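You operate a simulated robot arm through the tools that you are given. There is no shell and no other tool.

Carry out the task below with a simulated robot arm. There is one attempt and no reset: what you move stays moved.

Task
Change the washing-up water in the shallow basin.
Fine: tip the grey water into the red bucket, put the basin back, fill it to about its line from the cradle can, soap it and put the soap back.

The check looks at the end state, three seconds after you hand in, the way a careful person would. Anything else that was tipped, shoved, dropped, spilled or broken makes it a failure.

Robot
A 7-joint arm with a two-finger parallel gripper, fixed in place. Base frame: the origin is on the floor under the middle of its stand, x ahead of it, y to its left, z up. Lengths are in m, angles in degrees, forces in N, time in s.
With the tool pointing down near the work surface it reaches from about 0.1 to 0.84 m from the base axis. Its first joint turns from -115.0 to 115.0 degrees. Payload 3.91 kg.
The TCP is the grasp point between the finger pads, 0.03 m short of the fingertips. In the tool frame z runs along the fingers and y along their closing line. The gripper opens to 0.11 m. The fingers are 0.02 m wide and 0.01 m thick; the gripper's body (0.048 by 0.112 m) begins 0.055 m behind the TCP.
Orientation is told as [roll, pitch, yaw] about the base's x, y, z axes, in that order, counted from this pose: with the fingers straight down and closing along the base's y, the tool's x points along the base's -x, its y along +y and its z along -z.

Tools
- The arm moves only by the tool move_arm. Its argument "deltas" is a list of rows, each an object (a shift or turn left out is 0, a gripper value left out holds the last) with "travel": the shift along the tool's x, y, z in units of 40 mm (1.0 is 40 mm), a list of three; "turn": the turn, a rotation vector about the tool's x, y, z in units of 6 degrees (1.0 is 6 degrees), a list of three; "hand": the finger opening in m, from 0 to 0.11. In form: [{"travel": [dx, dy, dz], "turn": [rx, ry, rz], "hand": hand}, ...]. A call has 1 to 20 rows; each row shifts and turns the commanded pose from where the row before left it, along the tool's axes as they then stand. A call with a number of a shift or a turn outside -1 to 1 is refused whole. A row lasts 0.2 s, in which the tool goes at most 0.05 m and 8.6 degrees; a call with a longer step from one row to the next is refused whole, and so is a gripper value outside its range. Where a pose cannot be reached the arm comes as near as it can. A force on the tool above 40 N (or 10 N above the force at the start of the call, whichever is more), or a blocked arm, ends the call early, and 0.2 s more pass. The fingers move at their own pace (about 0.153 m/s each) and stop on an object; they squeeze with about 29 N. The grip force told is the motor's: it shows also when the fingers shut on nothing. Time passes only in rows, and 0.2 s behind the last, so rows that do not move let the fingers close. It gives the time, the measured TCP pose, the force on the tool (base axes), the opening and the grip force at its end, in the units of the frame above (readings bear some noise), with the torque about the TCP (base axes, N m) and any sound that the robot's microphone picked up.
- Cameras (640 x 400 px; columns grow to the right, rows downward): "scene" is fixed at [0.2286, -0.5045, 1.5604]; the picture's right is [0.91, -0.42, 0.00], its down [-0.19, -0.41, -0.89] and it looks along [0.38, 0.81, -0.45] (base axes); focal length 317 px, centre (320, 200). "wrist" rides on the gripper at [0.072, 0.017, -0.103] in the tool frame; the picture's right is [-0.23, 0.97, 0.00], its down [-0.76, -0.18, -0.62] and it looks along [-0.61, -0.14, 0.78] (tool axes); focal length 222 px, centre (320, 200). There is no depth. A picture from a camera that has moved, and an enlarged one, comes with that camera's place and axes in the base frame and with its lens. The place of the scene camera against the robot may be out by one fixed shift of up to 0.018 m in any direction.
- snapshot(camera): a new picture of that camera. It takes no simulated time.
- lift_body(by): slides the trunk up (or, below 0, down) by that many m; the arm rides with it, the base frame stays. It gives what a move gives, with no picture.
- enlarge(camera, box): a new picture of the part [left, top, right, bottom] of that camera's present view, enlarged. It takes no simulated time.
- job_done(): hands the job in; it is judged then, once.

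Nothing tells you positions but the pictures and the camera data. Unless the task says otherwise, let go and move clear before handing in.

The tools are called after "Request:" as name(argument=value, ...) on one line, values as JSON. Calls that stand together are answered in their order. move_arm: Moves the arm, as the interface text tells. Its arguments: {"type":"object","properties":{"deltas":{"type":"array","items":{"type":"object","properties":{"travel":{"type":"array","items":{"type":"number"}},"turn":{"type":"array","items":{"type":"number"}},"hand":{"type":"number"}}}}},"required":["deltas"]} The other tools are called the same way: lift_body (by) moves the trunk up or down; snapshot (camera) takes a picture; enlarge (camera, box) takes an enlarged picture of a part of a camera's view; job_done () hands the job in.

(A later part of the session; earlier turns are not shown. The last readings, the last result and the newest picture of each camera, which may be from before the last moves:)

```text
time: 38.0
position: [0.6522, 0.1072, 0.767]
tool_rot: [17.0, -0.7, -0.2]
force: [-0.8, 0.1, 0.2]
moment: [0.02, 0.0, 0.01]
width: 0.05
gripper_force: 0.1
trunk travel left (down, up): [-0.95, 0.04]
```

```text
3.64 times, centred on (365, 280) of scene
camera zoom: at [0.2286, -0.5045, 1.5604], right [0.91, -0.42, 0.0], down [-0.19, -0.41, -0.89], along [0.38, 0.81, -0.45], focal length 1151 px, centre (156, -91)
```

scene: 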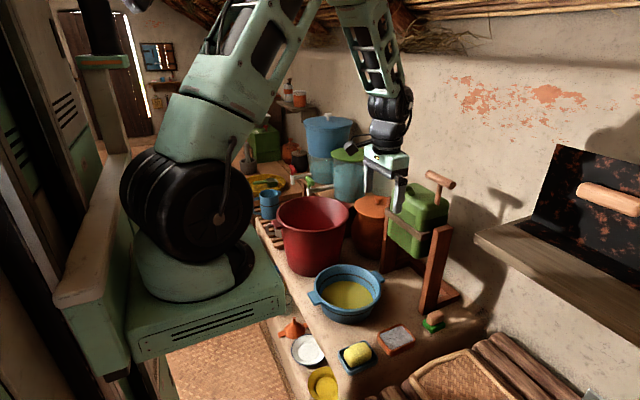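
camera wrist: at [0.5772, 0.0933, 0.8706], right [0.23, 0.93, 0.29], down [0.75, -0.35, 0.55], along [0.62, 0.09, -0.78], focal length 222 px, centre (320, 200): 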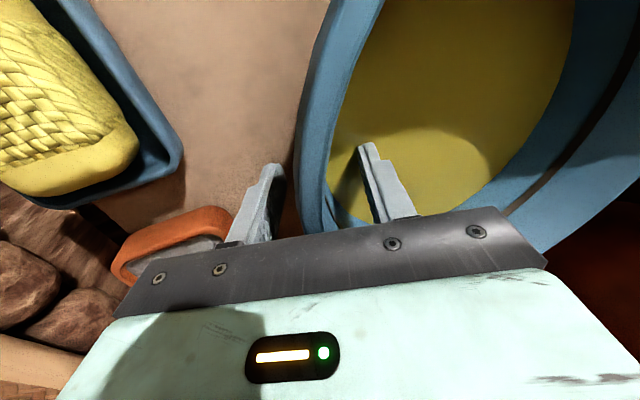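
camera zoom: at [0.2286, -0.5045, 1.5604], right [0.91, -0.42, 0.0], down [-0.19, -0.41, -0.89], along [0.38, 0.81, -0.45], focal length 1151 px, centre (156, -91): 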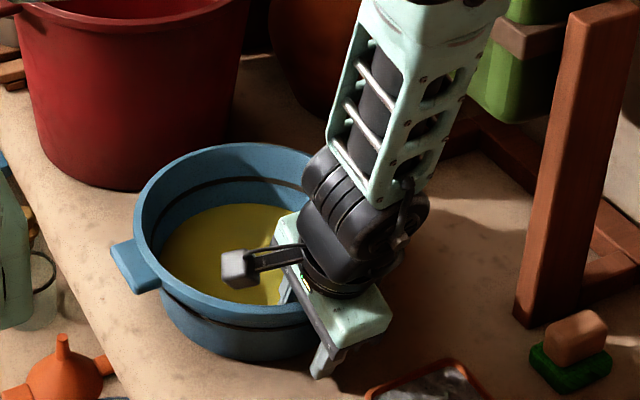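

Request:
move_arm(deltas=[{"hand": 0.02}, {"hand": 0.02}])

Request:
snapshot(camera="wrist")

```text
time: 38.6
position: [0.6521, 0.1068, 0.7684]
tool_rot: [16.9, -0.7, -0.2]
force: [-0.6, -0.3, -0.8]
moment: [0.01, -0.02, -0.06]
width: 0.02
gripper_force: 0.1
trunk travel left (down, up): [-0.95, 0.04]
```

```text
taken
camera wrist: at [0.5773, 0.0933, 0.8707], right [0.23, 0.93, 0.29], down [0.75, -0.35, 0.55], along [0.62, 0.09, -0.78], focal length 222 px, centre (320, 200)
```

wrist: 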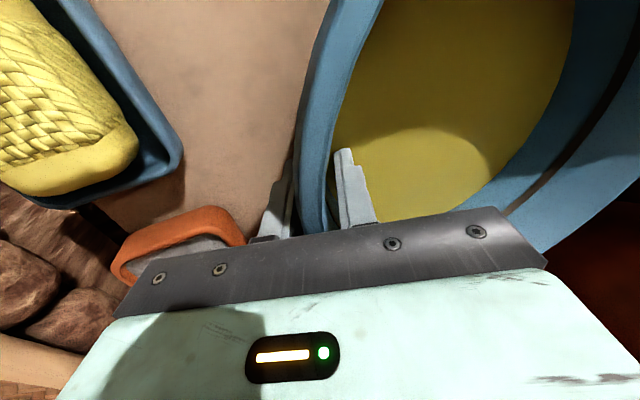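

Request:
move_arm(deltas=[{"hand": 0.012}, {"hand": 0.0}, {"hand": 0.0}, {"hand": 0.0}])

Request:
snapshot(camera="wrist")

Request:
enlarge(camera="scene", box=[305, 245, 405, 335])

```text
time: 39.6
position: [0.6512, 0.1073, 0.7675]
tool_rot: [17.0, -0.7, -0.2]
force: [-0.3, -1.0, -7.7]
moment: [-0.78, -0.06, 0.0]
width: 0.0032
gripper_force: 29.3
trunk travel left (down, up): [-0.95, 0.04]
```

```text
taken
camera wrist: at [0.5773, 0.0933, 0.8703], right [0.23, 0.93, 0.29], down [0.75, -0.35, 0.55], along [0.62, 0.09, -0.78], focal length 222 px, centre (320, 200)
```

wrist: 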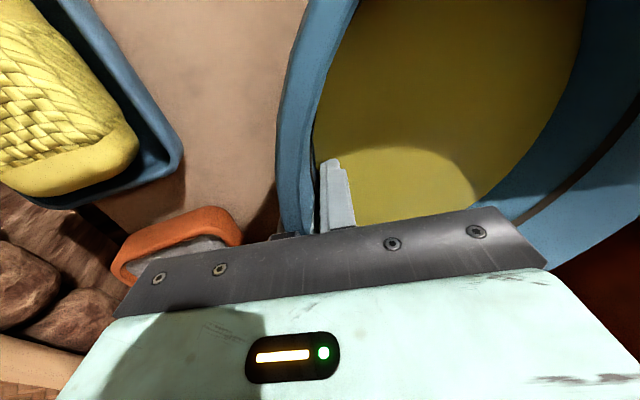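

```text
4.44 times, centred on (355, 290) of scene
camera zoom: at [0.2286, -0.5045, 1.5604], right [0.91, -0.42, 0.0], down [-0.19, -0.41, -0.89], along [0.38, 0.81, -0.45], focal length 1407 px, centre (164, -200)
```

zoom: 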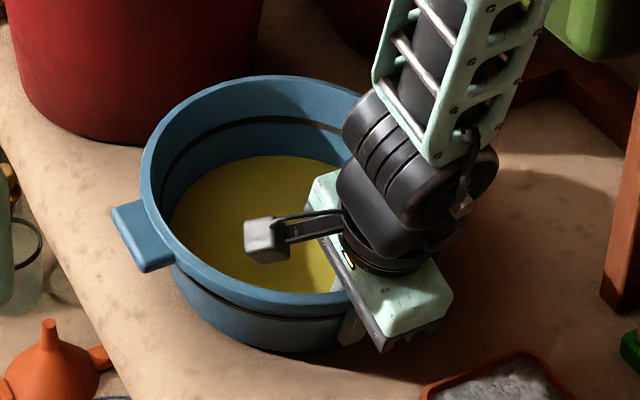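

The fingers have closed on a thin wall (about 3 mm) and already carry some of the weight. I'll lift only a few millimetres and check how the grip holds.

Request:
move_arm(deltas=[{"travel": [0, 0.018, -0.06], "hand": 0}, {"travel": [0, 0.018, -0.06], "hand": 0}, {"hand": 0}])

Request:
enlarge(camera="scene", box=[305, 245, 405, 335])

```text
time: 40.4
position: [0.6523, 0.1088, 0.7728]
tool_rot: [17.0, -0.7, -0.2]
force: [0.3, 0.7, -7.8]
moment: [-0.7, -0.02, -0.03]
width: 0.003
gripper_force: 28.8
trunk travel left (down, up): [-0.95, 0.04]
```

```text
4.44 times, centred on (355, 290) of scene
camera zoom: at [0.2286, -0.5045, 1.5604], right [0.91, -0.42, 0.0], down [-0.19, -0.41, -0.89], along [0.38, 0.81, -0.45], focal length 1407 px, centre (164, -200)
```

zoom: 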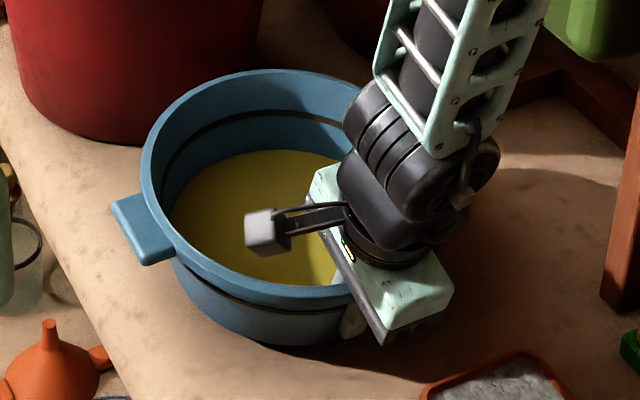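

The whole basin is lifted: about 7.8 N with a 0.75 N·m moment, and the grip holds with no slip. I'll raise it gently about 10 cm and check its level.

Request:
move_arm(deltas=[{"travel": [0, 0.07, -0.24], "hand": 0}, {"travel": [0, 0.12, -0.4], "hand": 0}, {"travel": [0, 0.146, -0.478], "hand": 0}, {"travel": [0, 0.146, -0.478], "hand": 0}, {"travel": [0, 0.146, -0.478], "hand": 0}, {"travel": [0, 0.12, -0.4], "hand": 0}, {"travel": [0, 0.07, -0.24], "hand": 0}])

Request:
enlarge(camera="scene", box=[295, 205, 415, 325])

Request:
snapshot(camera="wrist")

```text
time: 42.0
position: [0.6521, 0.1079, 0.8859]
tool_rot: [16.9, -0.6, -0.2]
force: [-0.3, -0.2, -8.0]
moment: [-0.73, -0.02, -0.03]
width: 0.0031
gripper_force: 29.0
trunk travel left (down, up): [-0.95, 0.04]
```

```text
3.33 times, centred on (355, 265) of scene
camera zoom: at [0.2286, -0.5045, 1.5604], right [0.91, -0.42, 0.0], down [-0.19, -0.41, -0.89], along [0.38, 0.81, -0.45], focal length 1055 px, centre (203, -17)
```

zoom: 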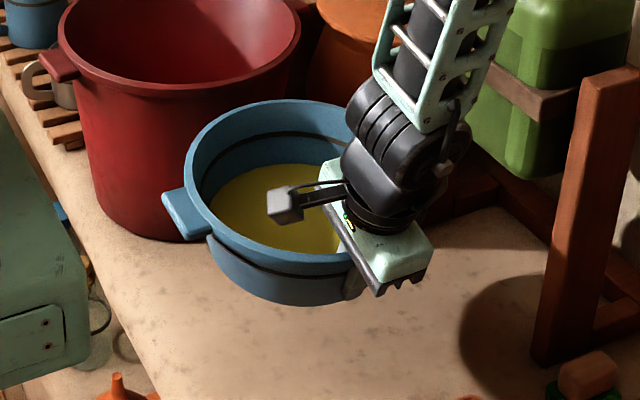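

```text
taken
camera wrist: at [0.5772, 0.0926, 0.9884], right [0.23, 0.93, 0.29], down [0.75, -0.35, 0.55], along [0.62, 0.09, -0.78], focal length 222 px, centre (320, 200)
```

wrist: 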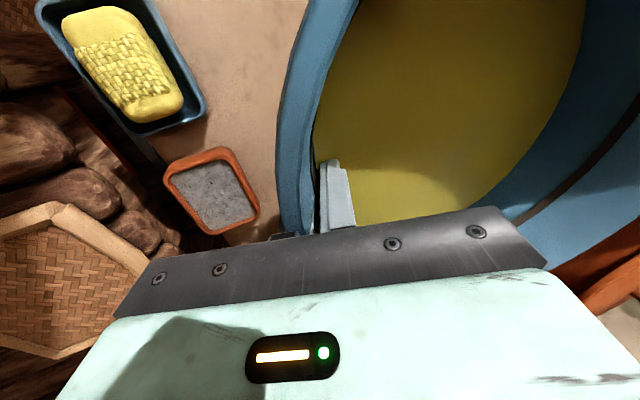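

The grip is solid and the basin is nearly level. I'll first slide it toward the robot, away from the can and its frame. Then I'll raise it so its bottom clears the bucket rim.

Request:
move_arm(deltas=[{"travel": [0.3, 0, 0], "hand": 0}, {"travel": [0.5, 0, 0], "hand": 0}, {"travel": [0.5, 0, 0], "hand": 0}, {"travel": [0.5, 0, 0], "hand": 0}, {"travel": [0.4, 0, 0], "hand": 0}, {"travel": [0.2, 0.07, -0.24], "hand": 0}, {"travel": [0, 0.146, -0.478], "hand": 0}, {"travel": [0, 0.146, -0.478], "hand": 0}, {"travel": [0, 0.146, -0.478], "hand": 0}, {"travel": [0, 0.146, -0.478], "hand": 0}, {"travel": [0, 0.146, -0.478], "hand": 0}, {"travel": [0, 0.146, -0.478], "hand": 0}, {"travel": [0, 0.146, -0.478], "hand": 0}, {"travel": [0, 0.12, -0.4], "hand": 0}, {"travel": [0, 0.07, -0.24], "hand": 0}])

Request:
snapshot(camera="scene")

Request:
snapshot(camera="wrist")

```text
time: 45.2
position: [0.5524, 0.1072, 1.0611]
tool_rot: [17.0, -0.5, -0.2]
force: [-0.2, -0.2, -8.2]
moment: [-0.73, 0.0, -0.01]
width: 0.0033
gripper_force: 28.8
trunk travel left (down, up): [-0.95, 0.04]
```

```text
taken
```

scene: 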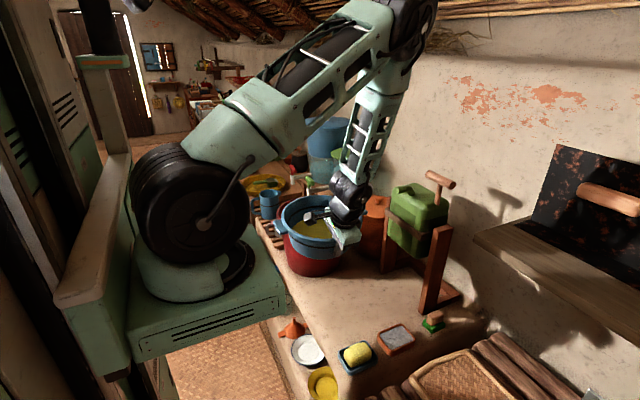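

```text
taken
camera wrist: at [0.4782, 0.0925, 1.1633], right [0.23, 0.93, 0.29], down [0.76, -0.35, 0.55], along [0.62, 0.09, -0.78], focal length 222 px, centre (320, 200)
```

wrist: 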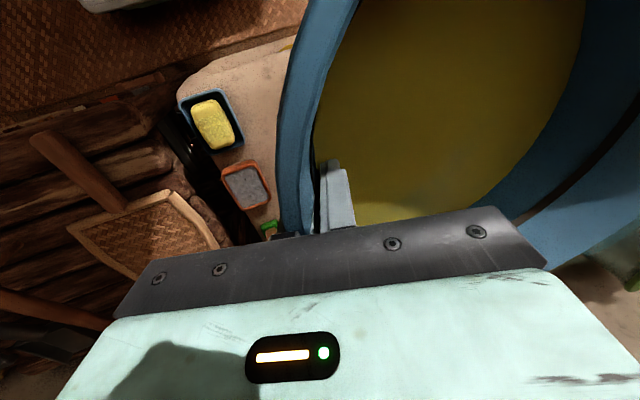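

The carry is steady. Next I'll swing and yaw the basin toward the bucket, keeping the hand clear of the can frame. I'll do half of the path and check.

Request:
move_arm(deltas=[{"travel": [-0.385, 0.415, 0.094], "turn": [0, 0.243, -0.797], "hand": 0}, {"travel": [-0.4225, 0.404, 0.09], "turn": [0, 0.243, -0.797], "hand": 0}, {"travel": [-0.4575, 0.384, 0.084], "turn": [0, 0.243, -0.797], "hand": 0}, {"travel": [-0.4885, 0.367, 0.079], "turn": [0, 0.243, -0.797], "hand": 0}, {"travel": [-0.517, 0.341, 0.071], "turn": [0, 0.243, -0.797], "hand": 0}, {"travel": [-0.5505, 0.318, 0.064], "turn": [0, 0.243, -0.797], "hand": 0}, {"travel": [-0.573, 0.29, 0.055], "turn": [0, 0.243, -0.797], "hand": 0}, {"travel": [-0.596, 0.262, 0.047], "turn": [0, 0.243, -0.797], "hand": 0}])

Request:
snapshot(camera="scene")

Request:
snapshot(camera="wrist")

```text
time: 47.0
position: [0.6708, 0.2661, 1.0703]
tool_rot: [16.5, -0.6, 40.0]
force: [0.6, 0.6, -8.0]
moment: [-0.56, -0.49, 0.03]
width: 0.0032
gripper_force: 29.1
trunk travel left (down, up): [-0.95, 0.04]
```

```text
taken
```

scene: 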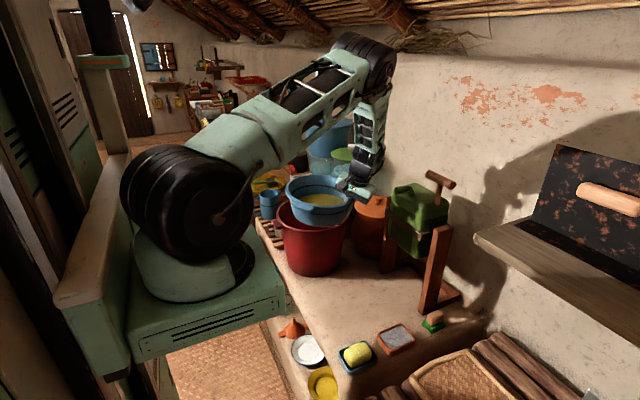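

```text
taken
camera wrist: at [0.6231, 0.2073, 1.174], right [-0.43, 0.86, 0.28], down [0.8, 0.22, 0.55], along [0.41, 0.46, -0.78], focal length 222 px, centre (320, 200)
```

wrist: 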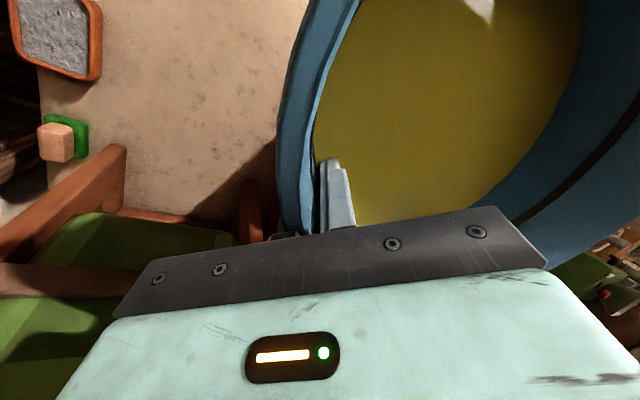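

Position and load match the prediction. I'll continue the second half of the swing.

Request:
move_arm(deltas=[{"travel": [-0.617, 0.229, 0.037], "turn": [0, 0.243, -0.797], "hand": 0}, {"travel": [-0.638, 0.197, 0.027], "turn": [0, 0.243, -0.797], "hand": 0}, {"travel": [-0.649, 0.163, 0.017], "turn": [0, 0.243, -0.797], "hand": 0}, {"travel": [-0.661, 0.128, 0.006], "turn": [0, 0.243, -0.797], "hand": 0}, {"travel": [-0.669, 0.092, -0.005], "turn": [0, 0.243, -0.797], "hand": 0}, {"travel": [-0.676, 0.055, -0.016], "turn": [0, 0.243, -0.797], "hand": 0}, {"travel": [-0.676, 0.016, -0.028], "turn": [0, 0.243, -0.797], "hand": 0}, {"travel": [-0.6, -0.018, -0.039], "turn": [0, 0.243, -0.797], "hand": 0}])

Request:
snapshot(camera="scene")

Request:
snapshot(camera="wrist")

```text
time: 48.8
position: [0.6838, 0.389, 1.0963]
tool_rot: [16.4, -0.2, 79.9]
force: [0.6, -0.3, -8.4]
moment: [-0.11, -0.71, 0.01]
width: 0.0031
gripper_force: 29.1
out of reach, approached as far as the arm can: row 5, 6, 7, 8
trunk travel left (down, up): [-0.95, 0.04]
```

```text
taken
```

scene: 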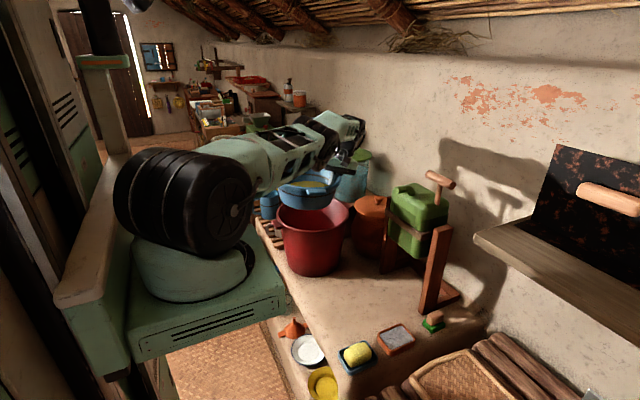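

```text
taken
camera wrist: at [0.6829, 0.3134, 1.2012], right [-0.88, 0.39, 0.28], down [0.47, 0.69, 0.55], along [0.02, 0.61, -0.79], focal length 222 px, centre (320, 200)
```

wrist: 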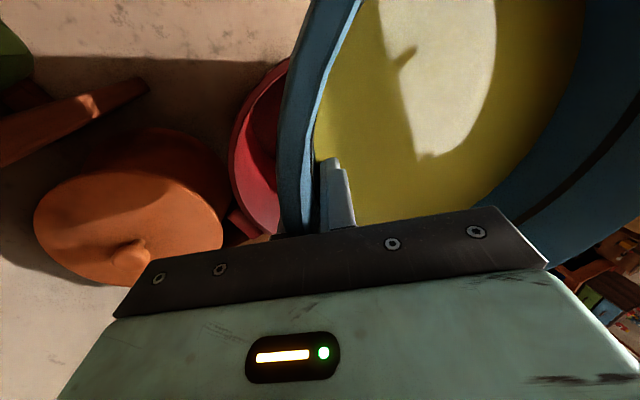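

The arm ran out of reach part-way: position is held at (0.68, 0.39) while the yaw reached 80°. I'll look closely at the arm before going on.

Request:
enlarge(camera="scene", box=[230, 80, 430, 280])

```text
2.00 times, centred on (330, 180) of scene
camera zoom: at [0.2286, -0.5045, 1.5604], right [0.91, -0.42, 0.0], down [-0.19, -0.41, -0.89], along [0.38, 0.81, -0.45], focal length 633 px, centre (300, 240)
```

zoom: 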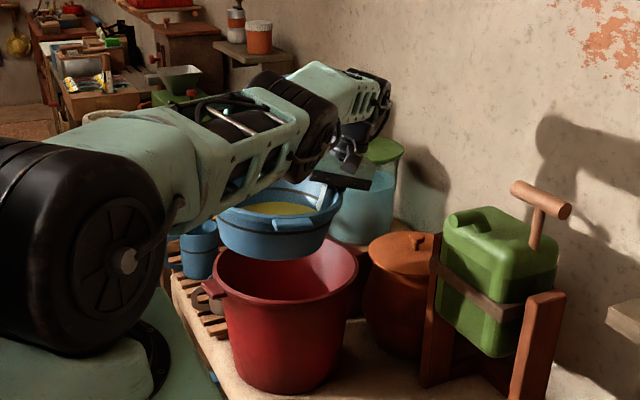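

The arm is reaching out level with its shoulder and the wrist flexion looks to be at its limit. Tilting slightly in the pouring direction, well inside the freeboard, should relieve it. I'll try 9° very gently.

Request:
move_arm(deltas=[{"turn": [0.4, 0, 0], "hand": 0}, {"turn": [0.4, 0, 0], "hand": 0}, {"turn": [0.4, 0, 0], "hand": 0}, {"turn": [0.3, 0, 0], "hand": 0}])

Request:
enlarge(camera="scene", box=[230, 80, 430, 280])

Request:
snapshot(camera="wrist")

```text
time: 49.8
position: [0.6847, 0.3884, 1.0982]
tool_rot: [7.3, -0.2, 79.9]
force: [0.2, 0.1, -8.4]
moment: [-0.11, -0.72, 0.0]
width: 0.0029
gripper_force: 29.0
trunk travel left (down, up): [-0.95, 0.04]
```

```text
2.00 times, centred on (330, 180) of scene
camera zoom: at [0.2286, -0.5045, 1.5604], right [0.91, -0.42, 0.0], down [-0.19, -0.41, -0.89], along [0.38, 0.81, -0.45], focal length 633 px, centre (300, 240)
```

zoom: 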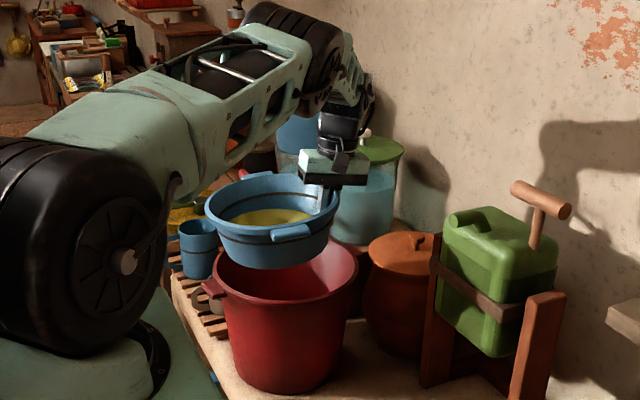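

```text
taken
camera wrist: at [0.668, 0.3164, 1.2025], right [-0.91, 0.39, 0.12], down [0.39, 0.7, 0.6], along [0.15, 0.59, -0.79], focal length 222 px, centre (320, 200)
```

wrist: 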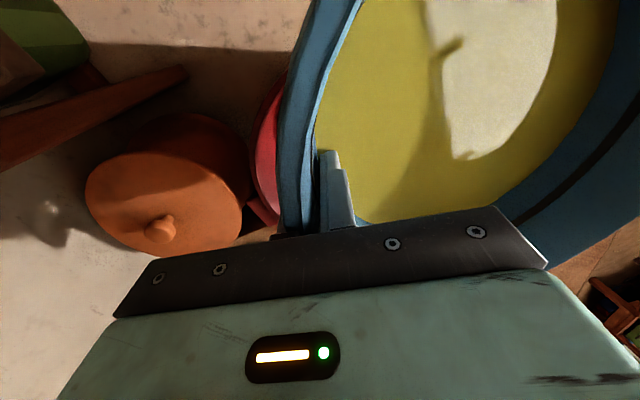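

That relieved it: the elbow is up and the pose is fully reached. Now I'll move the basin outward so the pouring lip ends up well inside the bucket's mouth.

Request:
move_arm(deltas=[{"travel": [-0.25, -0.3, -0.04], "hand": 0}, {"travel": [-0.3, -0.364, -0.05], "hand": 0}, {"travel": [-0.3, -0.364, -0.05], "hand": 0}, {"travel": [-0.25, -0.3, -0.04], "hand": 0}])

Request:
enlarge(camera="scene", box=[230, 80, 430, 280])

```text
time: 50.8
position: [0.712, 0.3866, 1.1029]
tool_rot: [7.5, -0.2, 79.7]
force: [0.2, -0.5, -7.8]
moment: [-0.14, -0.7, 0.0]
width: 0.003
gripper_force: 28.9
out of reach, approached as far as the arm can: row 2, 3, 4
trunk travel left (down, up): [-0.95, 0.04]
```

```text
2.00 times, centred on (330, 180) of scene
camera zoom: at [0.2286, -0.5045, 1.5604], right [0.91, -0.42, 0.0], down [-0.19, -0.41, -0.89], along [0.38, 0.81, -0.45], focal length 633 px, centre (300, 240)
```

zoom: 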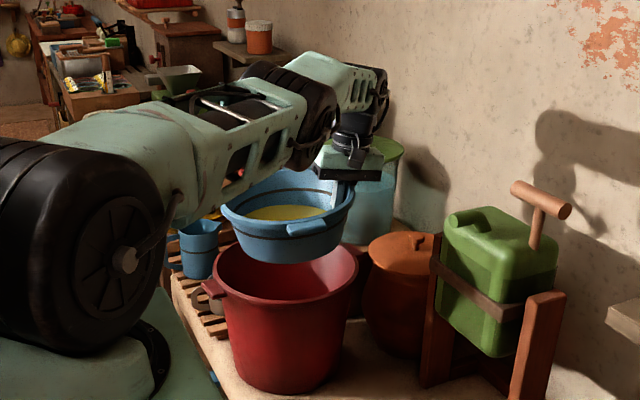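

Still limited in that direction. With less yaw (about 55°) the reach is better and the lip still lands over the bucket. I'll rotate back 25° about the grip.

Request:
move_arm(deltas=[{"turn": [0, -0.08, 0.6], "hand": 0}, {"turn": [0, -0.108, 0.826], "hand": 0}, {"turn": [0, -0.108, 0.826], "hand": 0}, {"turn": [0, -0.108, 0.826], "hand": 0}, {"turn": [0, -0.108, 0.826], "hand": 0}, {"turn": [0, -0.03, 0.22], "hand": 0}])

Request:
enlarge(camera="scene", box=[230, 80, 430, 280])

Request:
snapshot(camera="wrist")

```text
time: 52.2
position: [0.7118, 0.3884, 1.1018]
tool_rot: [7.4, -0.2, 54.7]
force: [-0.2, 0.1, -6.8]
moment: [-0.4, -0.6, 0.04]
width: 0.0033
gripper_force: 29.4
trunk travel left (down, up): [-0.95, 0.04]
```

```text
2.00 times, centred on (330, 180) of scene
camera zoom: at [0.2286, -0.5045, 1.5604], right [0.91, -0.42, 0.0], down [-0.19, -0.41, -0.89], along [0.38, 0.81, -0.45], focal length 633 px, centre (300, 240)
```

zoom: 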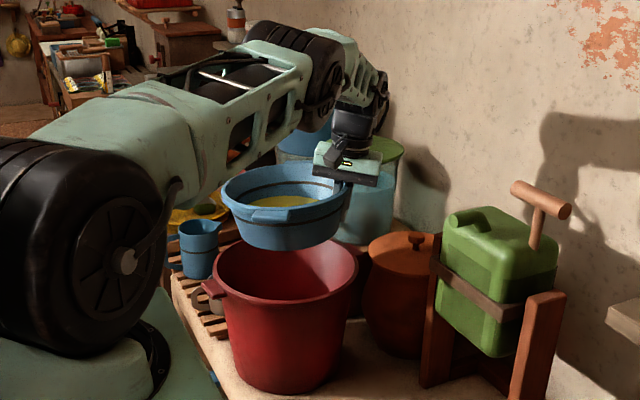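

```text
taken
camera wrist: at [0.6662, 0.3307, 1.206], right [-0.66, 0.74, 0.13], down [0.65, 0.47, 0.6], along [0.38, 0.47, -0.79], focal length 222 px, centre (320, 200)
```

wrist: 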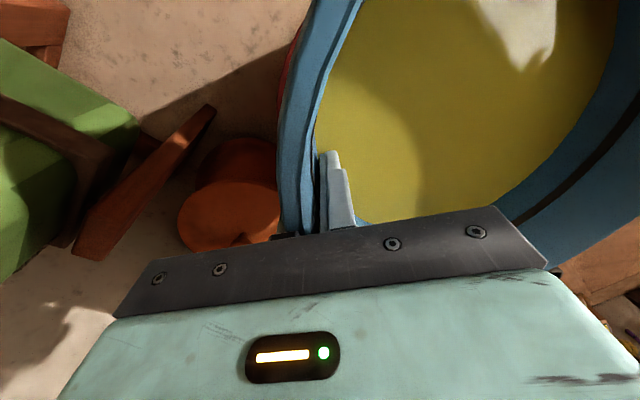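

Request:
move_arm(deltas=[{"travel": [-0.115, -0.163, -0.02], "turn": [0.25, 0, 0], "hand": 0}, {"travel": [-0.115, -0.163, -0.02], "turn": [0.3, 0, 0], "hand": 0}, {"travel": [-0.115, -0.163, -0.02], "turn": [0.3, 0, 0], "hand": 0}, {"travel": [-0.115, -0.163, -0.01], "turn": [0.3, 0, 0], "hand": 0}])

Request:
enlarge(camera="scene", box=[230, 80, 430, 280])

Request:
snapshot(camera="wrist")

```text
time: 53.2
position: [0.7383, 0.3823, 1.1035]
tool_rot: [0.5, -0.1, 54.8]
force: [-1.1, 0.3, -8.4]
moment: [-0.4, -0.6, -0.01]
width: 0.0032
gripper_force: 28.7
out of reach, approached as far as the arm can: row 3, 4
trunk travel left (down, up): [-0.95, 0.04]
```

```text
2.00 times, centred on (330, 180) of scene
camera zoom: at [0.2286, -0.5045, 1.5604], right [0.91, -0.42, 0.0], down [-0.19, -0.41, -0.89], along [0.38, 0.81, -0.45], focal length 633 px, centre (300, 240)
```

zoom: 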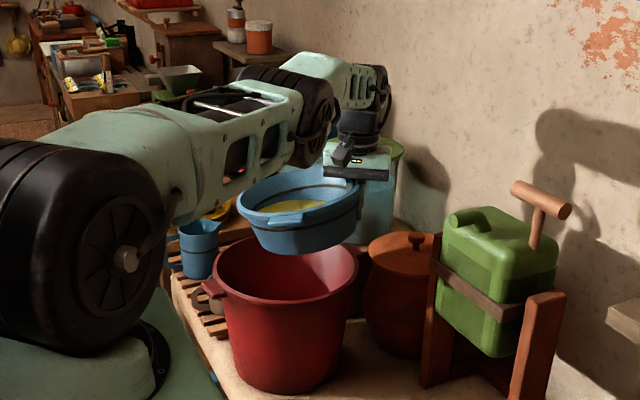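

```text
taken
camera wrist: at [0.6822, 0.3312, 1.206], right [-0.67, 0.75, 0.01], down [0.59, 0.52, 0.62], along [0.46, 0.42, -0.78], focal length 222 px, centre (320, 200)
```

wrist: 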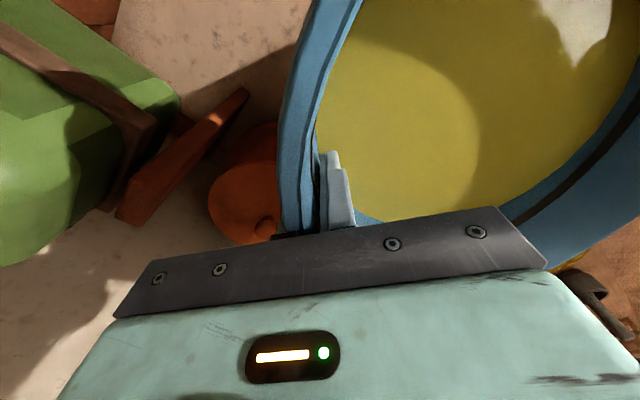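

The reach limit looks like a fixed radius, and the lip is now well inside the bucket circle. I'll shift a bit toward −y so later tilt poses stay in reach, keeping the lip over the bucket.

Request:
move_arm(deltas=[{"travel": [0.19, -0.29, 0], "hand": 0}, {"travel": [0.19, -0.29, 0], "hand": 0}, {"travel": [0.19, -0.29, 0], "hand": 0}, {"travel": [0.19, -0.29, 0], "hand": 0}])

Request:
enlarge(camera="scene", box=[250, 130, 410, 290])

```text
time: 54.2
position: [0.7579, 0.3311, 1.1022]
tool_rot: [0.5, -0.3, 54.8]
force: [-1.1, -0.4, -7.3]
moment: [-0.41, -0.61, 0.0]
width: 0.0032
gripper_force: 29.1
trunk travel left (down, up): [-0.95, 0.04]
```

```text
2.50 times, centred on (330, 210) of scene
camera zoom: at [0.2286, -0.5045, 1.5604], right [0.91, -0.42, 0.0], down [-0.19, -0.41, -0.89], along [0.38, 0.81, -0.45], focal length 791 px, centre (295, 175)
```

zoom: 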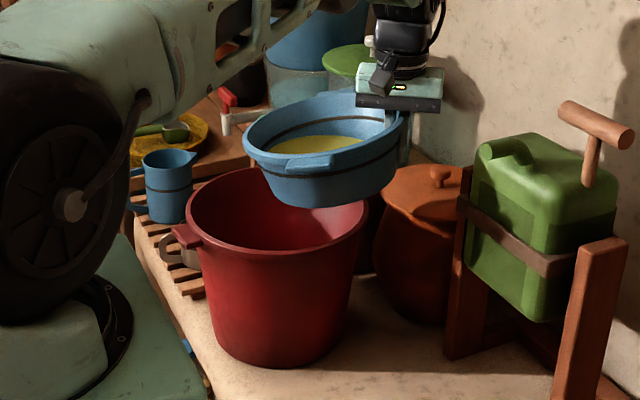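

The lip is right over the bucket's mouth. I'll now tip slowly, pivoting about the lip, and check often.

Request:
move_arm(deltas=[{"travel": [0, 0.027, -0.19], "turn": [0.333, 0, 0], "hand": 0}, {"travel": [0, 0.027, -0.19], "turn": [0.333, 0, 0], "hand": 0}, {"travel": [0, 0.027, -0.19], "turn": [0.333, 0, 0], "hand": 0}, {"travel": [0, 0.027, -0.19], "turn": [0.333, 0, 0], "hand": 0}, {"hand": 0}])

Request:
enlarge(camera="scene", box=[250, 130, 410, 290])

```text
time: 55.4
position: [0.7524, 0.3339, 1.1326]
tool_rot: [-7.5, -0.2, 54.8]
force: [-0.1, 0.1, -8.8]
moment: [-0.39, -0.56, 0.02]
width: 0.0034
gripper_force: 29.4
trunk travel left (down, up): [-0.95, 0.04]
```

```text
2.50 times, centred on (330, 210) of scene
camera zoom: at [0.2286, -0.5045, 1.5604], right [0.91, -0.42, 0.0], down [-0.19, -0.41, -0.89], along [0.38, 0.81, -0.45], focal length 791 px, centre (295, 175)
```

zoom: 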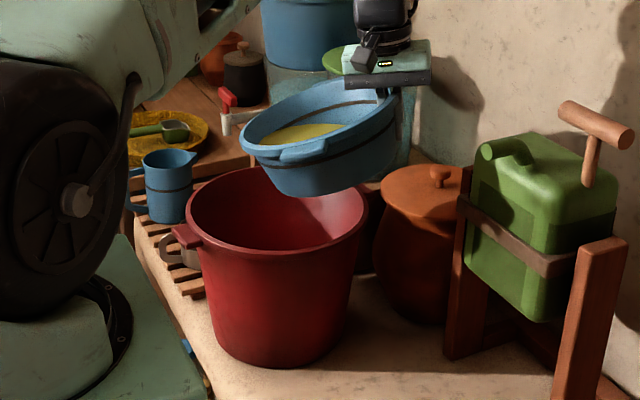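

Request:
move_arm(deltas=[{"travel": [0, 0.027, -0.19], "turn": [0.333, 0, 0], "hand": 0}, {"travel": [0, 0.027, -0.19], "turn": [0.333, 0, 0], "hand": 0}, {"travel": [0, 0.027, -0.19], "turn": [0.333, 0, 0], "hand": 0}, {"travel": [0, 0.027, -0.19], "turn": [0.333, 0, 0], "hand": 0}, {"hand": 0}])

Request:
enlarge(camera="scene", box=[250, 130, 410, 290])

```text
time: 56.6
position: [0.7443, 0.3392, 1.1622]
tool_rot: [-15.5, -0.2, 54.8]
force: [0.2, 0.2, -7.3]
moment: [-0.37, -0.52, -0.01]
width: 0.0034
gripper_force: 28.9
trunk travel left (down, up): [-0.95, 0.04]
```

```text
2.50 times, centred on (330, 210) of scene
camera zoom: at [0.2286, -0.5045, 1.5604], right [0.91, -0.42, 0.0], down [-0.19, -0.41, -0.89], along [0.38, 0.81, -0.45], focal length 791 px, centre (295, 175)
```

zoom: 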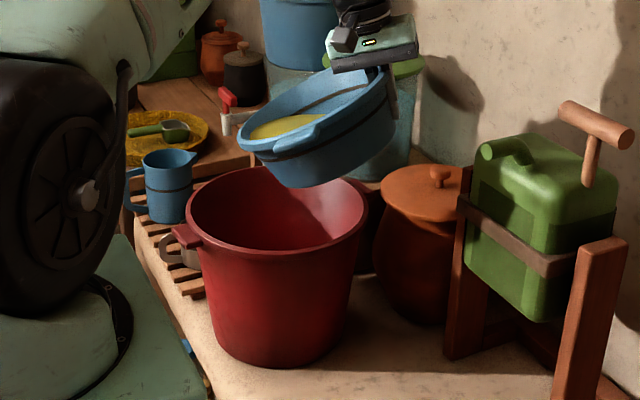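

Request:
move_arm(deltas=[{"travel": [0, 0.027, -0.19], "turn": [0.333, 0, 0], "hand": 0}, {"travel": [0, 0.027, -0.19], "turn": [0.333, 0, 0], "hand": 0}, {"travel": [0, 0.027, -0.19], "turn": [0.333, 0, 0], "hand": 0}, {"hand": 0}, {"hand": 0}])

Request:
enlarge(camera="scene", box=[250, 130, 410, 290])

```text
time: 57.8
position: [0.7353, 0.3454, 1.1834]
tool_rot: [-21.5, -0.2, 54.7]
force: [-0.1, -0.5, -8.4]
moment: [-0.32, -0.44, -0.02]
width: 0.0032
gripper_force: 29.1
trunk travel left (down, up): [-0.95, 0.04]
```

```text
2.50 times, centred on (330, 210) of scene
camera zoom: at [0.2286, -0.5045, 1.5604], right [0.91, -0.42, 0.0], down [-0.19, -0.41, -0.89], along [0.38, 0.81, -0.45], focal length 791 px, centre (295, 175)
```

zoom: 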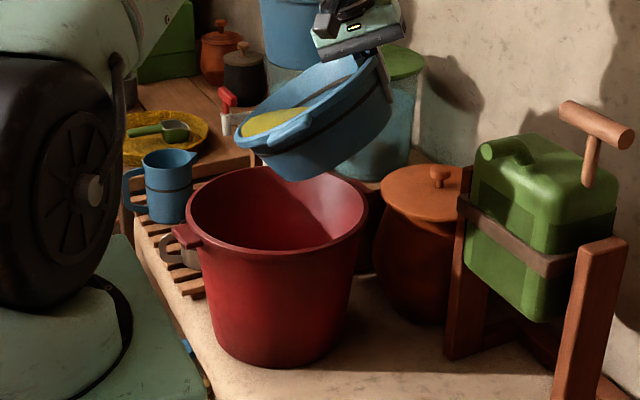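

Request:
move_arm(deltas=[{"travel": [0, 0.027, -0.19], "turn": [0.333, 0, 0], "hand": 0}, {"travel": [0, 0.02, -0.142], "turn": [0.25, 0, 0], "hand": 0}, {"hand": 0}, {"hand": 0}, {"hand": 0}])

Request:
enlarge(camera="scene", box=[250, 130, 410, 290])

```text
time: 59.0
position: [0.73, 0.3477, 1.1945]
tool_rot: [-25.0, -0.2, 54.8]
force: [-0.1, -0.7, -6.5]
moment: [-0.29, -0.38, -0.02]
width: 0.0031
gripper_force: 29.4
trunk travel left (down, up): [-0.95, 0.04]
```

```text
2.50 times, centred on (330, 210) of scene
camera zoom: at [0.2286, -0.5045, 1.5604], right [0.91, -0.42, 0.0], down [-0.19, -0.41, -0.89], along [0.38, 0.81, -0.45], focal length 791 px, centre (295, 175)
```

zoom: 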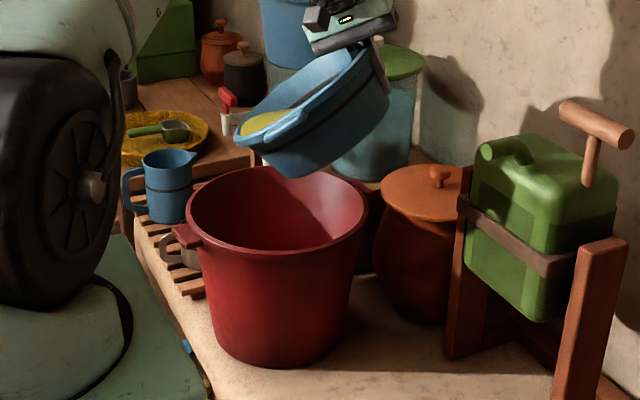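

Water has begun to leave, and the load is dropping. I'll keep tipping steadily.

Request:
move_arm(deltas=[{"travel": [0, 0.034, -0.237], "turn": [0.417, 0, 0], "hand": 0}, {"hand": 0}, {"travel": [0, 0.034, -0.237], "turn": [0.417, 0, 0], "hand": 0}, {"hand": 0}, {"travel": [0, 0.034, -0.237], "turn": [0.417, 0, 0], "hand": 0}, {"hand": 0}, {"travel": [0, 0.034, -0.237], "turn": [0.417, 0, 0], "hand": 0}, {"hand": 0}, {"hand": 0}])

Request:
enlarge(camera="scene", box=[250, 130, 410, 290])

```text
time: 61.0
position: [0.7121, 0.3628, 1.2249]
tool_rot: [-35.0, -0.2, 54.7]
force: [-0.5, -1.2, -4.7]
moment: [-0.12, -0.23, -0.01]
width: 0.0033
gripper_force: 28.4
trunk travel left (down, up): [-0.95, 0.04]
```

```text
2.50 times, centred on (330, 210) of scene
camera zoom: at [0.2286, -0.5045, 1.5604], right [0.91, -0.42, 0.0], down [-0.19, -0.41, -0.89], along [0.38, 0.81, -0.45], focal length 791 px, centre (295, 175)
```

zoom: 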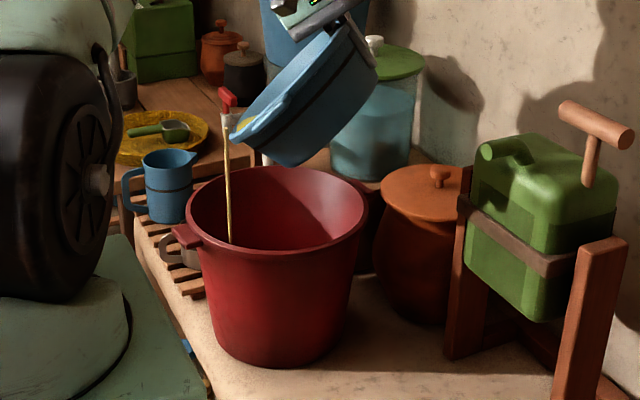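

The stream goes cleanly into the bucket. Continuing.

Request:
move_arm(deltas=[{"travel": [0, 0.0, -0.237], "turn": [0.417, 0, 0], "hand": 0}, {"hand": 0}, {"travel": [0, 0.0, -0.237], "turn": [0.417, 0, 0], "hand": 0}, {"hand": 0}, {"travel": [0, 0.034, -0.237], "turn": [0.417, 0, 0], "hand": 0}, {"hand": 0}, {"travel": [0, 0.034, -0.237], "turn": [0.417, 0, 0], "hand": 0}, {"hand": 0}, {"travel": [0, 0.034, -0.237], "turn": [0.417, 0, 0], "hand": 0}, {"hand": 0}, {"travel": [0, 0.034, -0.237], "turn": [0.417, 0, 0], "hand": 0}, {"hand": 0}])

Request:
enlarge(camera="scene", box=[250, 130, 410, 290])

Request:
snapshot(camera="scene")

```text
time: 63.6
position: [0.6783, 0.3859, 1.2632]
tool_rot: [-50.0, -0.3, 54.8]
force: [-0.5, 0.4, -2.6]
moment: [-0.07, -0.11, 0.0]
width: 0.0034
gripper_force: 29.0
trunk travel left (down, up): [-0.95, 0.04]
```

```text
2.50 times, centred on (330, 210) of scene
camera zoom: at [0.2286, -0.5045, 1.5604], right [0.91, -0.42, 0.0], down [-0.19, -0.41, -0.89], along [0.38, 0.81, -0.45], focal length 791 px, centre (295, 175)
```

zoom: 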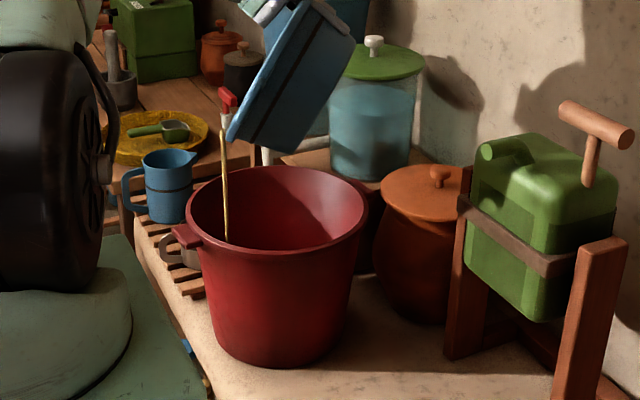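

```text
taken
```

scene: 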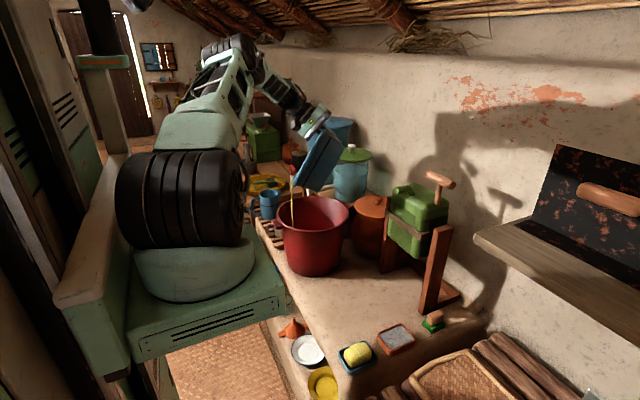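

Almost empty. I'll keep tipping until past vertical.

Request:
move_arm(deltas=[{"travel": [0, 0.034, -0.24], "turn": [0.45, 0, 0], "hand": 0}, {"travel": [0, 0.034, -0.24], "turn": [0.45, 0, 0], "hand": 0}, {"travel": [0, 0.034, -0.24], "turn": [0.45, 0, 0], "hand": 0}, {"travel": [0, 0.034, -0.24], "turn": [0.45, 0, 0], "hand": 0}, {"travel": [0, 0.034, -0.24], "turn": [0.45, 0, 0], "hand": 0}, {"travel": [0, 0.034, -0.24], "turn": [0.45, 0, 0], "hand": 0}, {"hand": 0}, {"hand": 0}])

Request:
enlarge(camera="scene", box=[230, 90, 410, 290])

```text
time: 65.4
position: [0.6366, 0.4155, 1.2904]
tool_rot: [-66.1, -0.3, 54.8]
force: [-0.4, -0.1, -1.8]
moment: [-0.02, -0.02, -0.01]
width: 0.003
gripper_force: 29.1
trunk travel left (down, up): [-0.95, 0.04]
```

```text
2.00 times, centred on (320, 190) of scene
camera zoom: at [0.2286, -0.5045, 1.5604], right [0.91, -0.42, 0.0], down [-0.19, -0.41, -0.89], along [0.38, 0.81, -0.45], focal length 633 px, centre (320, 220)
```

zoom: 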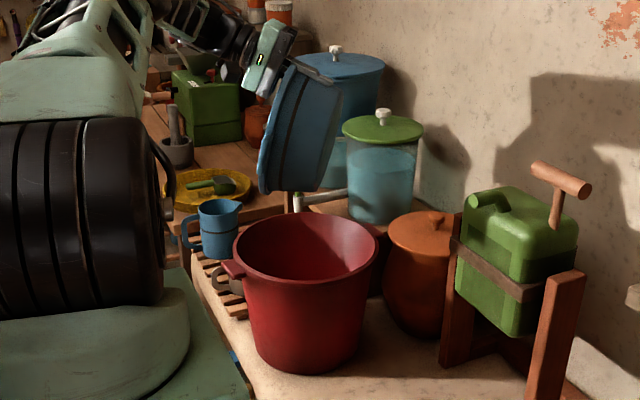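

Request:
move_arm(deltas=[{"travel": [0, 0.034, -0.24], "turn": [0.45, 0, 0], "hand": 0}, {"travel": [0, 0.034, -0.24], "turn": [0.45, 0, 0], "hand": 0}, {"travel": [0, 0.034, -0.24], "turn": [0.45, 0, 0], "hand": 0}, {"travel": [0, 0.034, -0.24], "turn": [0.45, 0, 0], "hand": 0}, {"travel": [0, 0.034, -0.24], "turn": [0.45, 0, 0], "hand": 0}, {"travel": [0, 0.034, -0.24], "turn": [0.45, 0, 0], "hand": 0}, {"hand": 0}, {"hand": 0}, {"hand": 0}, {"hand": 0}])

Request:
enlarge(camera="scene", box=[230, 90, 410, 290])

Request:
snapshot(camera="wrist")

```text
time: 67.6
position: [0.5904, 0.448, 1.2971]
tool_rot: [-82.4, -0.3, 54.9]
force: [0.2, 0.6, -2.2]
moment: [0.07, 0.04, 0.04]
width: 0.0031
gripper_force: 29.0
trunk travel left (down, up): [-0.95, 0.04]
```

```text
2.00 times, centred on (320, 190) of scene
camera zoom: at [0.2286, -0.5045, 1.5604], right [0.91, -0.42, 0.0], down [-0.19, -0.41, -0.89], along [0.38, 0.81, -0.45], focal length 633 px, centre (320, 220)
```

zoom: 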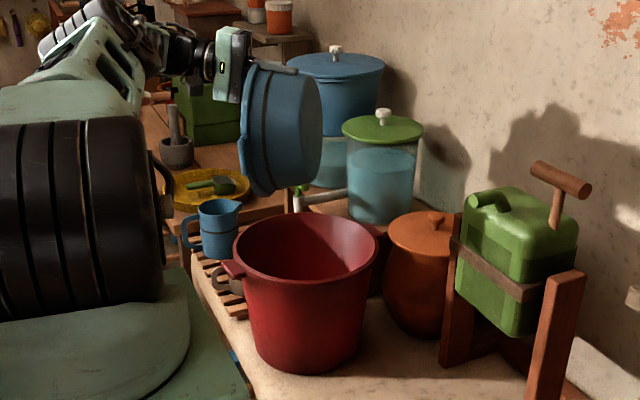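

```text
taken
camera wrist: at [0.4623, 0.4486, 1.2939], right [0.03, 0.26, -0.96], down [-0.05, 0.96, 0.26], along [1.0, 0.04, 0.04], focal length 222 px, centre (320, 200)
```

wrist: 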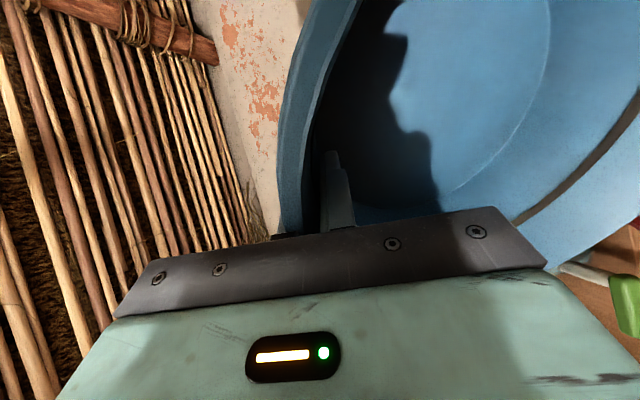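

The basin is empty: the bottom is clean blue and about 2 N of basin weight is left. I'll let it drip a moment and then reverse the motion to level it.

Request:
move_arm(deltas=[{"hand": 0}, {"hand": 0}, {"hand": 0}, {"travel": [0, -0.068, 0.48], "turn": [-0.9, 0, 0], "hand": 0}, {"travel": [0, -0.068, 0.48], "turn": [-0.9, 0, 0], "hand": 0}, {"travel": [0, -0.068, 0.48], "turn": [-0.9, 0, 0], "hand": 0}, {"travel": [0, -0.068, 0.48], "turn": [-0.9, 0, 0], "hand": 0}, {"travel": [0, -0.068, 0.48], "turn": [-0.9, 0, 0], "hand": 0}, {"travel": [0, -0.068, 0.48], "turn": [-0.9, 0, 0], "hand": 0}, {"travel": [0, -0.068, 0.48], "turn": [-0.9, 0, 0], "hand": 0}, {"travel": [0, -0.068, 0.48], "turn": [-0.9, 0, 0], "hand": 0}, {"travel": [0, -0.068, 0.48], "turn": [-0.9, 0, 0], "hand": 0}, {"travel": [0, -0.068, 0.48], "turn": [-0.9, 0, 0], "hand": 0}, {"travel": [0, -0.068, 0.48], "turn": [-0.9, 0, 0], "hand": 0}, {"travel": [0, -0.068, 0.48], "turn": [-0.9, 0, 0], "hand": 0}, {"travel": [0, -0.068, 0.48], "turn": [-0.9, 0, 0], "hand": 0}, {"travel": [0, -0.068, 0.4], "turn": [-0.9, 0, 0], "hand": 0}])

Request:
enlarge(camera="scene", box=[230, 90, 430, 290])

Request:
snapshot(camera="wrist")

```text
time: 71.2
position: [0.7578, 0.3301, 1.1557]
tool_rot: [-6.7, -0.2, 54.9]
force: [0.1, -0.6, -2.9]
moment: [-0.11, -0.18, 0.02]
width: 0.003
gripper_force: 28.8
trunk travel left (down, up): [-0.95, 0.04]
```

```text
2.00 times, centred on (330, 190) of scene
camera zoom: at [0.2286, -0.5045, 1.5604], right [0.91, -0.42, 0.0], down [-0.19, -0.41, -0.89], along [0.38, 0.81, -0.45], focal length 633 px, centre (300, 220)
```

zoom: 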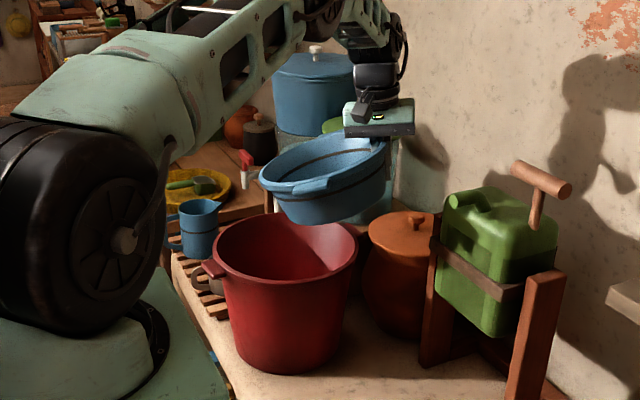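

```text
taken
camera wrist: at [0.6918, 0.2865, 1.2563], right [-0.66, 0.74, -0.11], down [0.52, 0.56, 0.64], along [0.54, 0.36, -0.76], focal length 222 px, centre (320, 200)
```

wrist: 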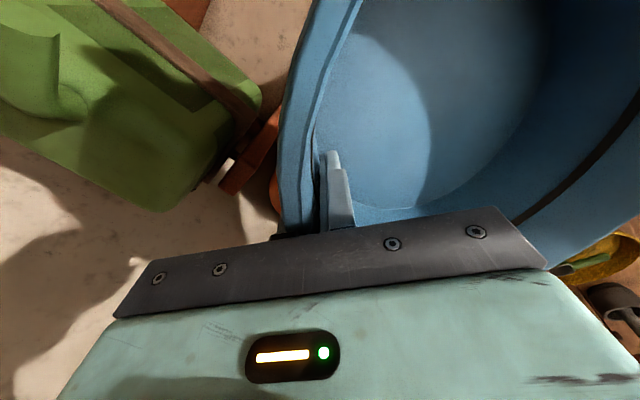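

All clean. I'm bringing the basin back the way it came: away from the can, tilt reset, then the yaw undone.

Request:
move_arm(deltas=[{"travel": [0.619, 0.368, 0.057], "hand": 0}, {"travel": [0.619, 0.368, 0.057], "hand": 0}, {"travel": [0.619, 0.368, 0.057], "hand": 0}, {"travel": [0.619, 0.368, 0.057], "hand": 0}, {"travel": [0.619, 0.368, 0.057], "hand": 0}, {"turn": [-1, 0, 0], "hand": 0}, {"turn": [-1, 0, 0], "hand": 0}, {"turn": [-1, 0, 0], "hand": 0}, {"turn": [-0.95, 0, 0], "hand": 0}])

Request:
snapshot(camera="scene")

```text
time: 73.2
position: [0.6287, 0.2697, 1.1354]
tool_rot: [17.0, -0.2, 54.9]
force: [-0.1, 1.1, -2.0]
moment: [-0.15, -0.18, -0.01]
width: 0.0031
gripper_force: 28.8
trunk travel left (down, up): [-0.95, 0.04]
```

```text
taken
```

scene: 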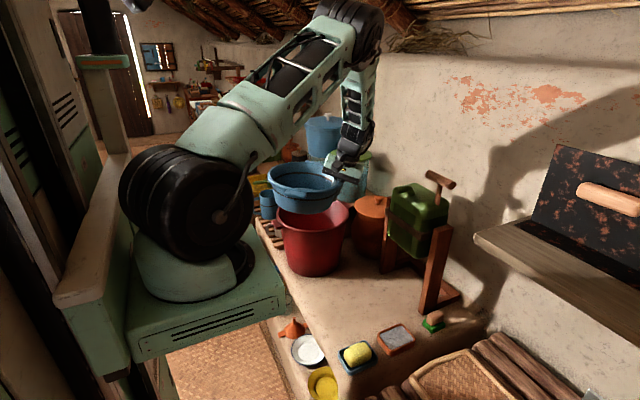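

Request:
move_arm(deltas=[{"travel": [0.4325, -0.156, -0.048], "turn": [0, -0.243, 0.797], "hand": 0}, {"travel": [0.4185, -0.174, -0.053], "turn": [0, -0.243, 0.797], "hand": 0}, {"travel": [0.399, -0.187, -0.057], "turn": [0, -0.243, 0.797], "hand": 0}, {"travel": [0.382, -0.202, -0.062], "turn": [0, -0.243, 0.797], "hand": 0}, {"travel": [0.361, -0.211, -0.064], "turn": [0, -0.243, 0.797], "hand": 0}, {"travel": [0.343, -0.22, -0.067], "turn": [0, -0.243, 0.797], "hand": 0}, {"travel": [0.3185, -0.23, -0.07], "turn": [0, -0.243, 0.797], "hand": 0}, {"travel": [0.297, -0.238, -0.073], "turn": [0, -0.243, 0.797], "hand": 0}, {"travel": [0.2735, -0.239, -0.073], "turn": [0, -0.243, 0.797], "hand": 0}, {"travel": [0.253, -0.244, -0.0745], "turn": [0, -0.243, 0.797], "hand": 0}, {"travel": [0.2275, -0.243, -0.074], "turn": [0, -0.243, 0.797], "hand": 0}])

Request:
snapshot(camera="scene")

```text
time: 75.6
position: [0.552, 0.1072, 1.1355]
tool_rot: [17.0, -0.2, -0.1]
force: [-0.4, -0.1, -2.1]
moment: [-0.18, 0.02, -0.06]
width: 0.0034
gripper_force: 28.8
trunk travel left (down, up): [-0.95, 0.04]
```

```text
taken
```

scene: 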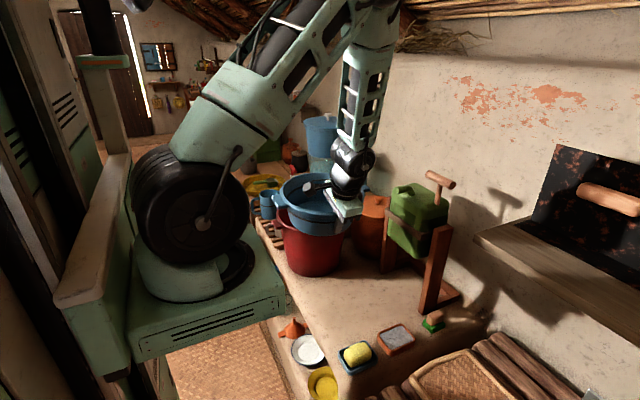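

Request:
move_arm(deltas=[{"travel": [0, -0.219, 0.717], "hand": 0}, {"travel": [0, -0.219, 0.717], "hand": 0}, {"travel": [0, -0.219, 0.717], "hand": 0}, {"travel": [0, -0.219, 0.717], "hand": 0}, {"travel": [0, -0.219, 0.717], "hand": 0}, {"travel": [0, -0.219, 0.717], "hand": 0}, {"travel": [0, -0.219, 0.717], "hand": 0}, {"travel": [0, -0.219, 0.717], "hand": 0}, {"travel": [-0.5, 0, 0], "hand": 0}, {"travel": [-0.5, 0, 0], "hand": 0}, {"travel": [-0.5, 0, 0], "hand": 0}, {"travel": [-0.5, 0, 0], "hand": 0}, {"travel": [-0.5, 0, 0], "hand": 0}])

Request:
enlarge(camera="scene", box=[285, 195, 425, 335])

Request:
snapshot(camera="wrist")

```text
time: 78.4
position: [0.6536, 0.1079, 0.8943]
tool_rot: [17.1, -0.2, -0.2]
force: [0.2, -0.1, -2.4]
moment: [-0.2, 0.02, 0.04]
width: 0.0031
gripper_force: 28.8
trunk travel left (down, up): [-0.95, 0.04]
```

```text
2.86 times, centred on (355, 265) of scene
camera zoom: at [0.2286, -0.5045, 1.5604], right [0.91, -0.42, 0.0], down [-0.19, -0.41, -0.89], along [0.38, 0.81, -0.45], focal length 904 px, centre (220, 14)
```

zoom: 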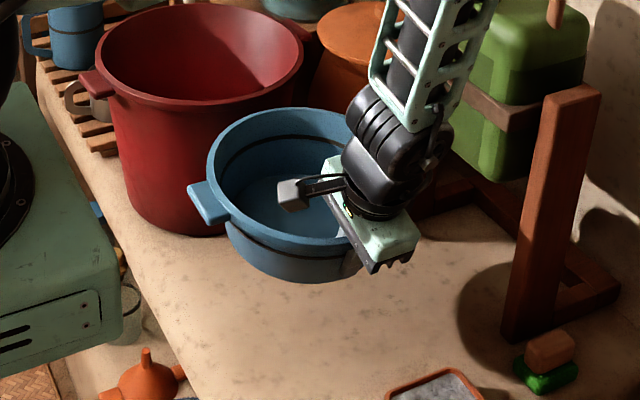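

```text
taken
camera wrist: at [0.5804, 0.0934, 0.998], right [0.23, 0.93, 0.29], down [0.76, -0.35, 0.55], along [0.61, 0.09, -0.79], focal length 222 px, centre (320, 200)
```

wrist: 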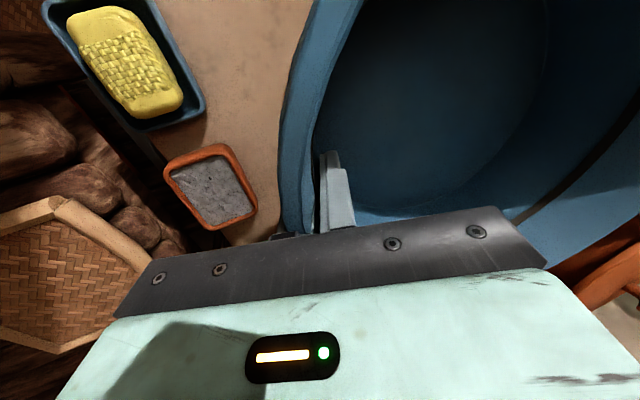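

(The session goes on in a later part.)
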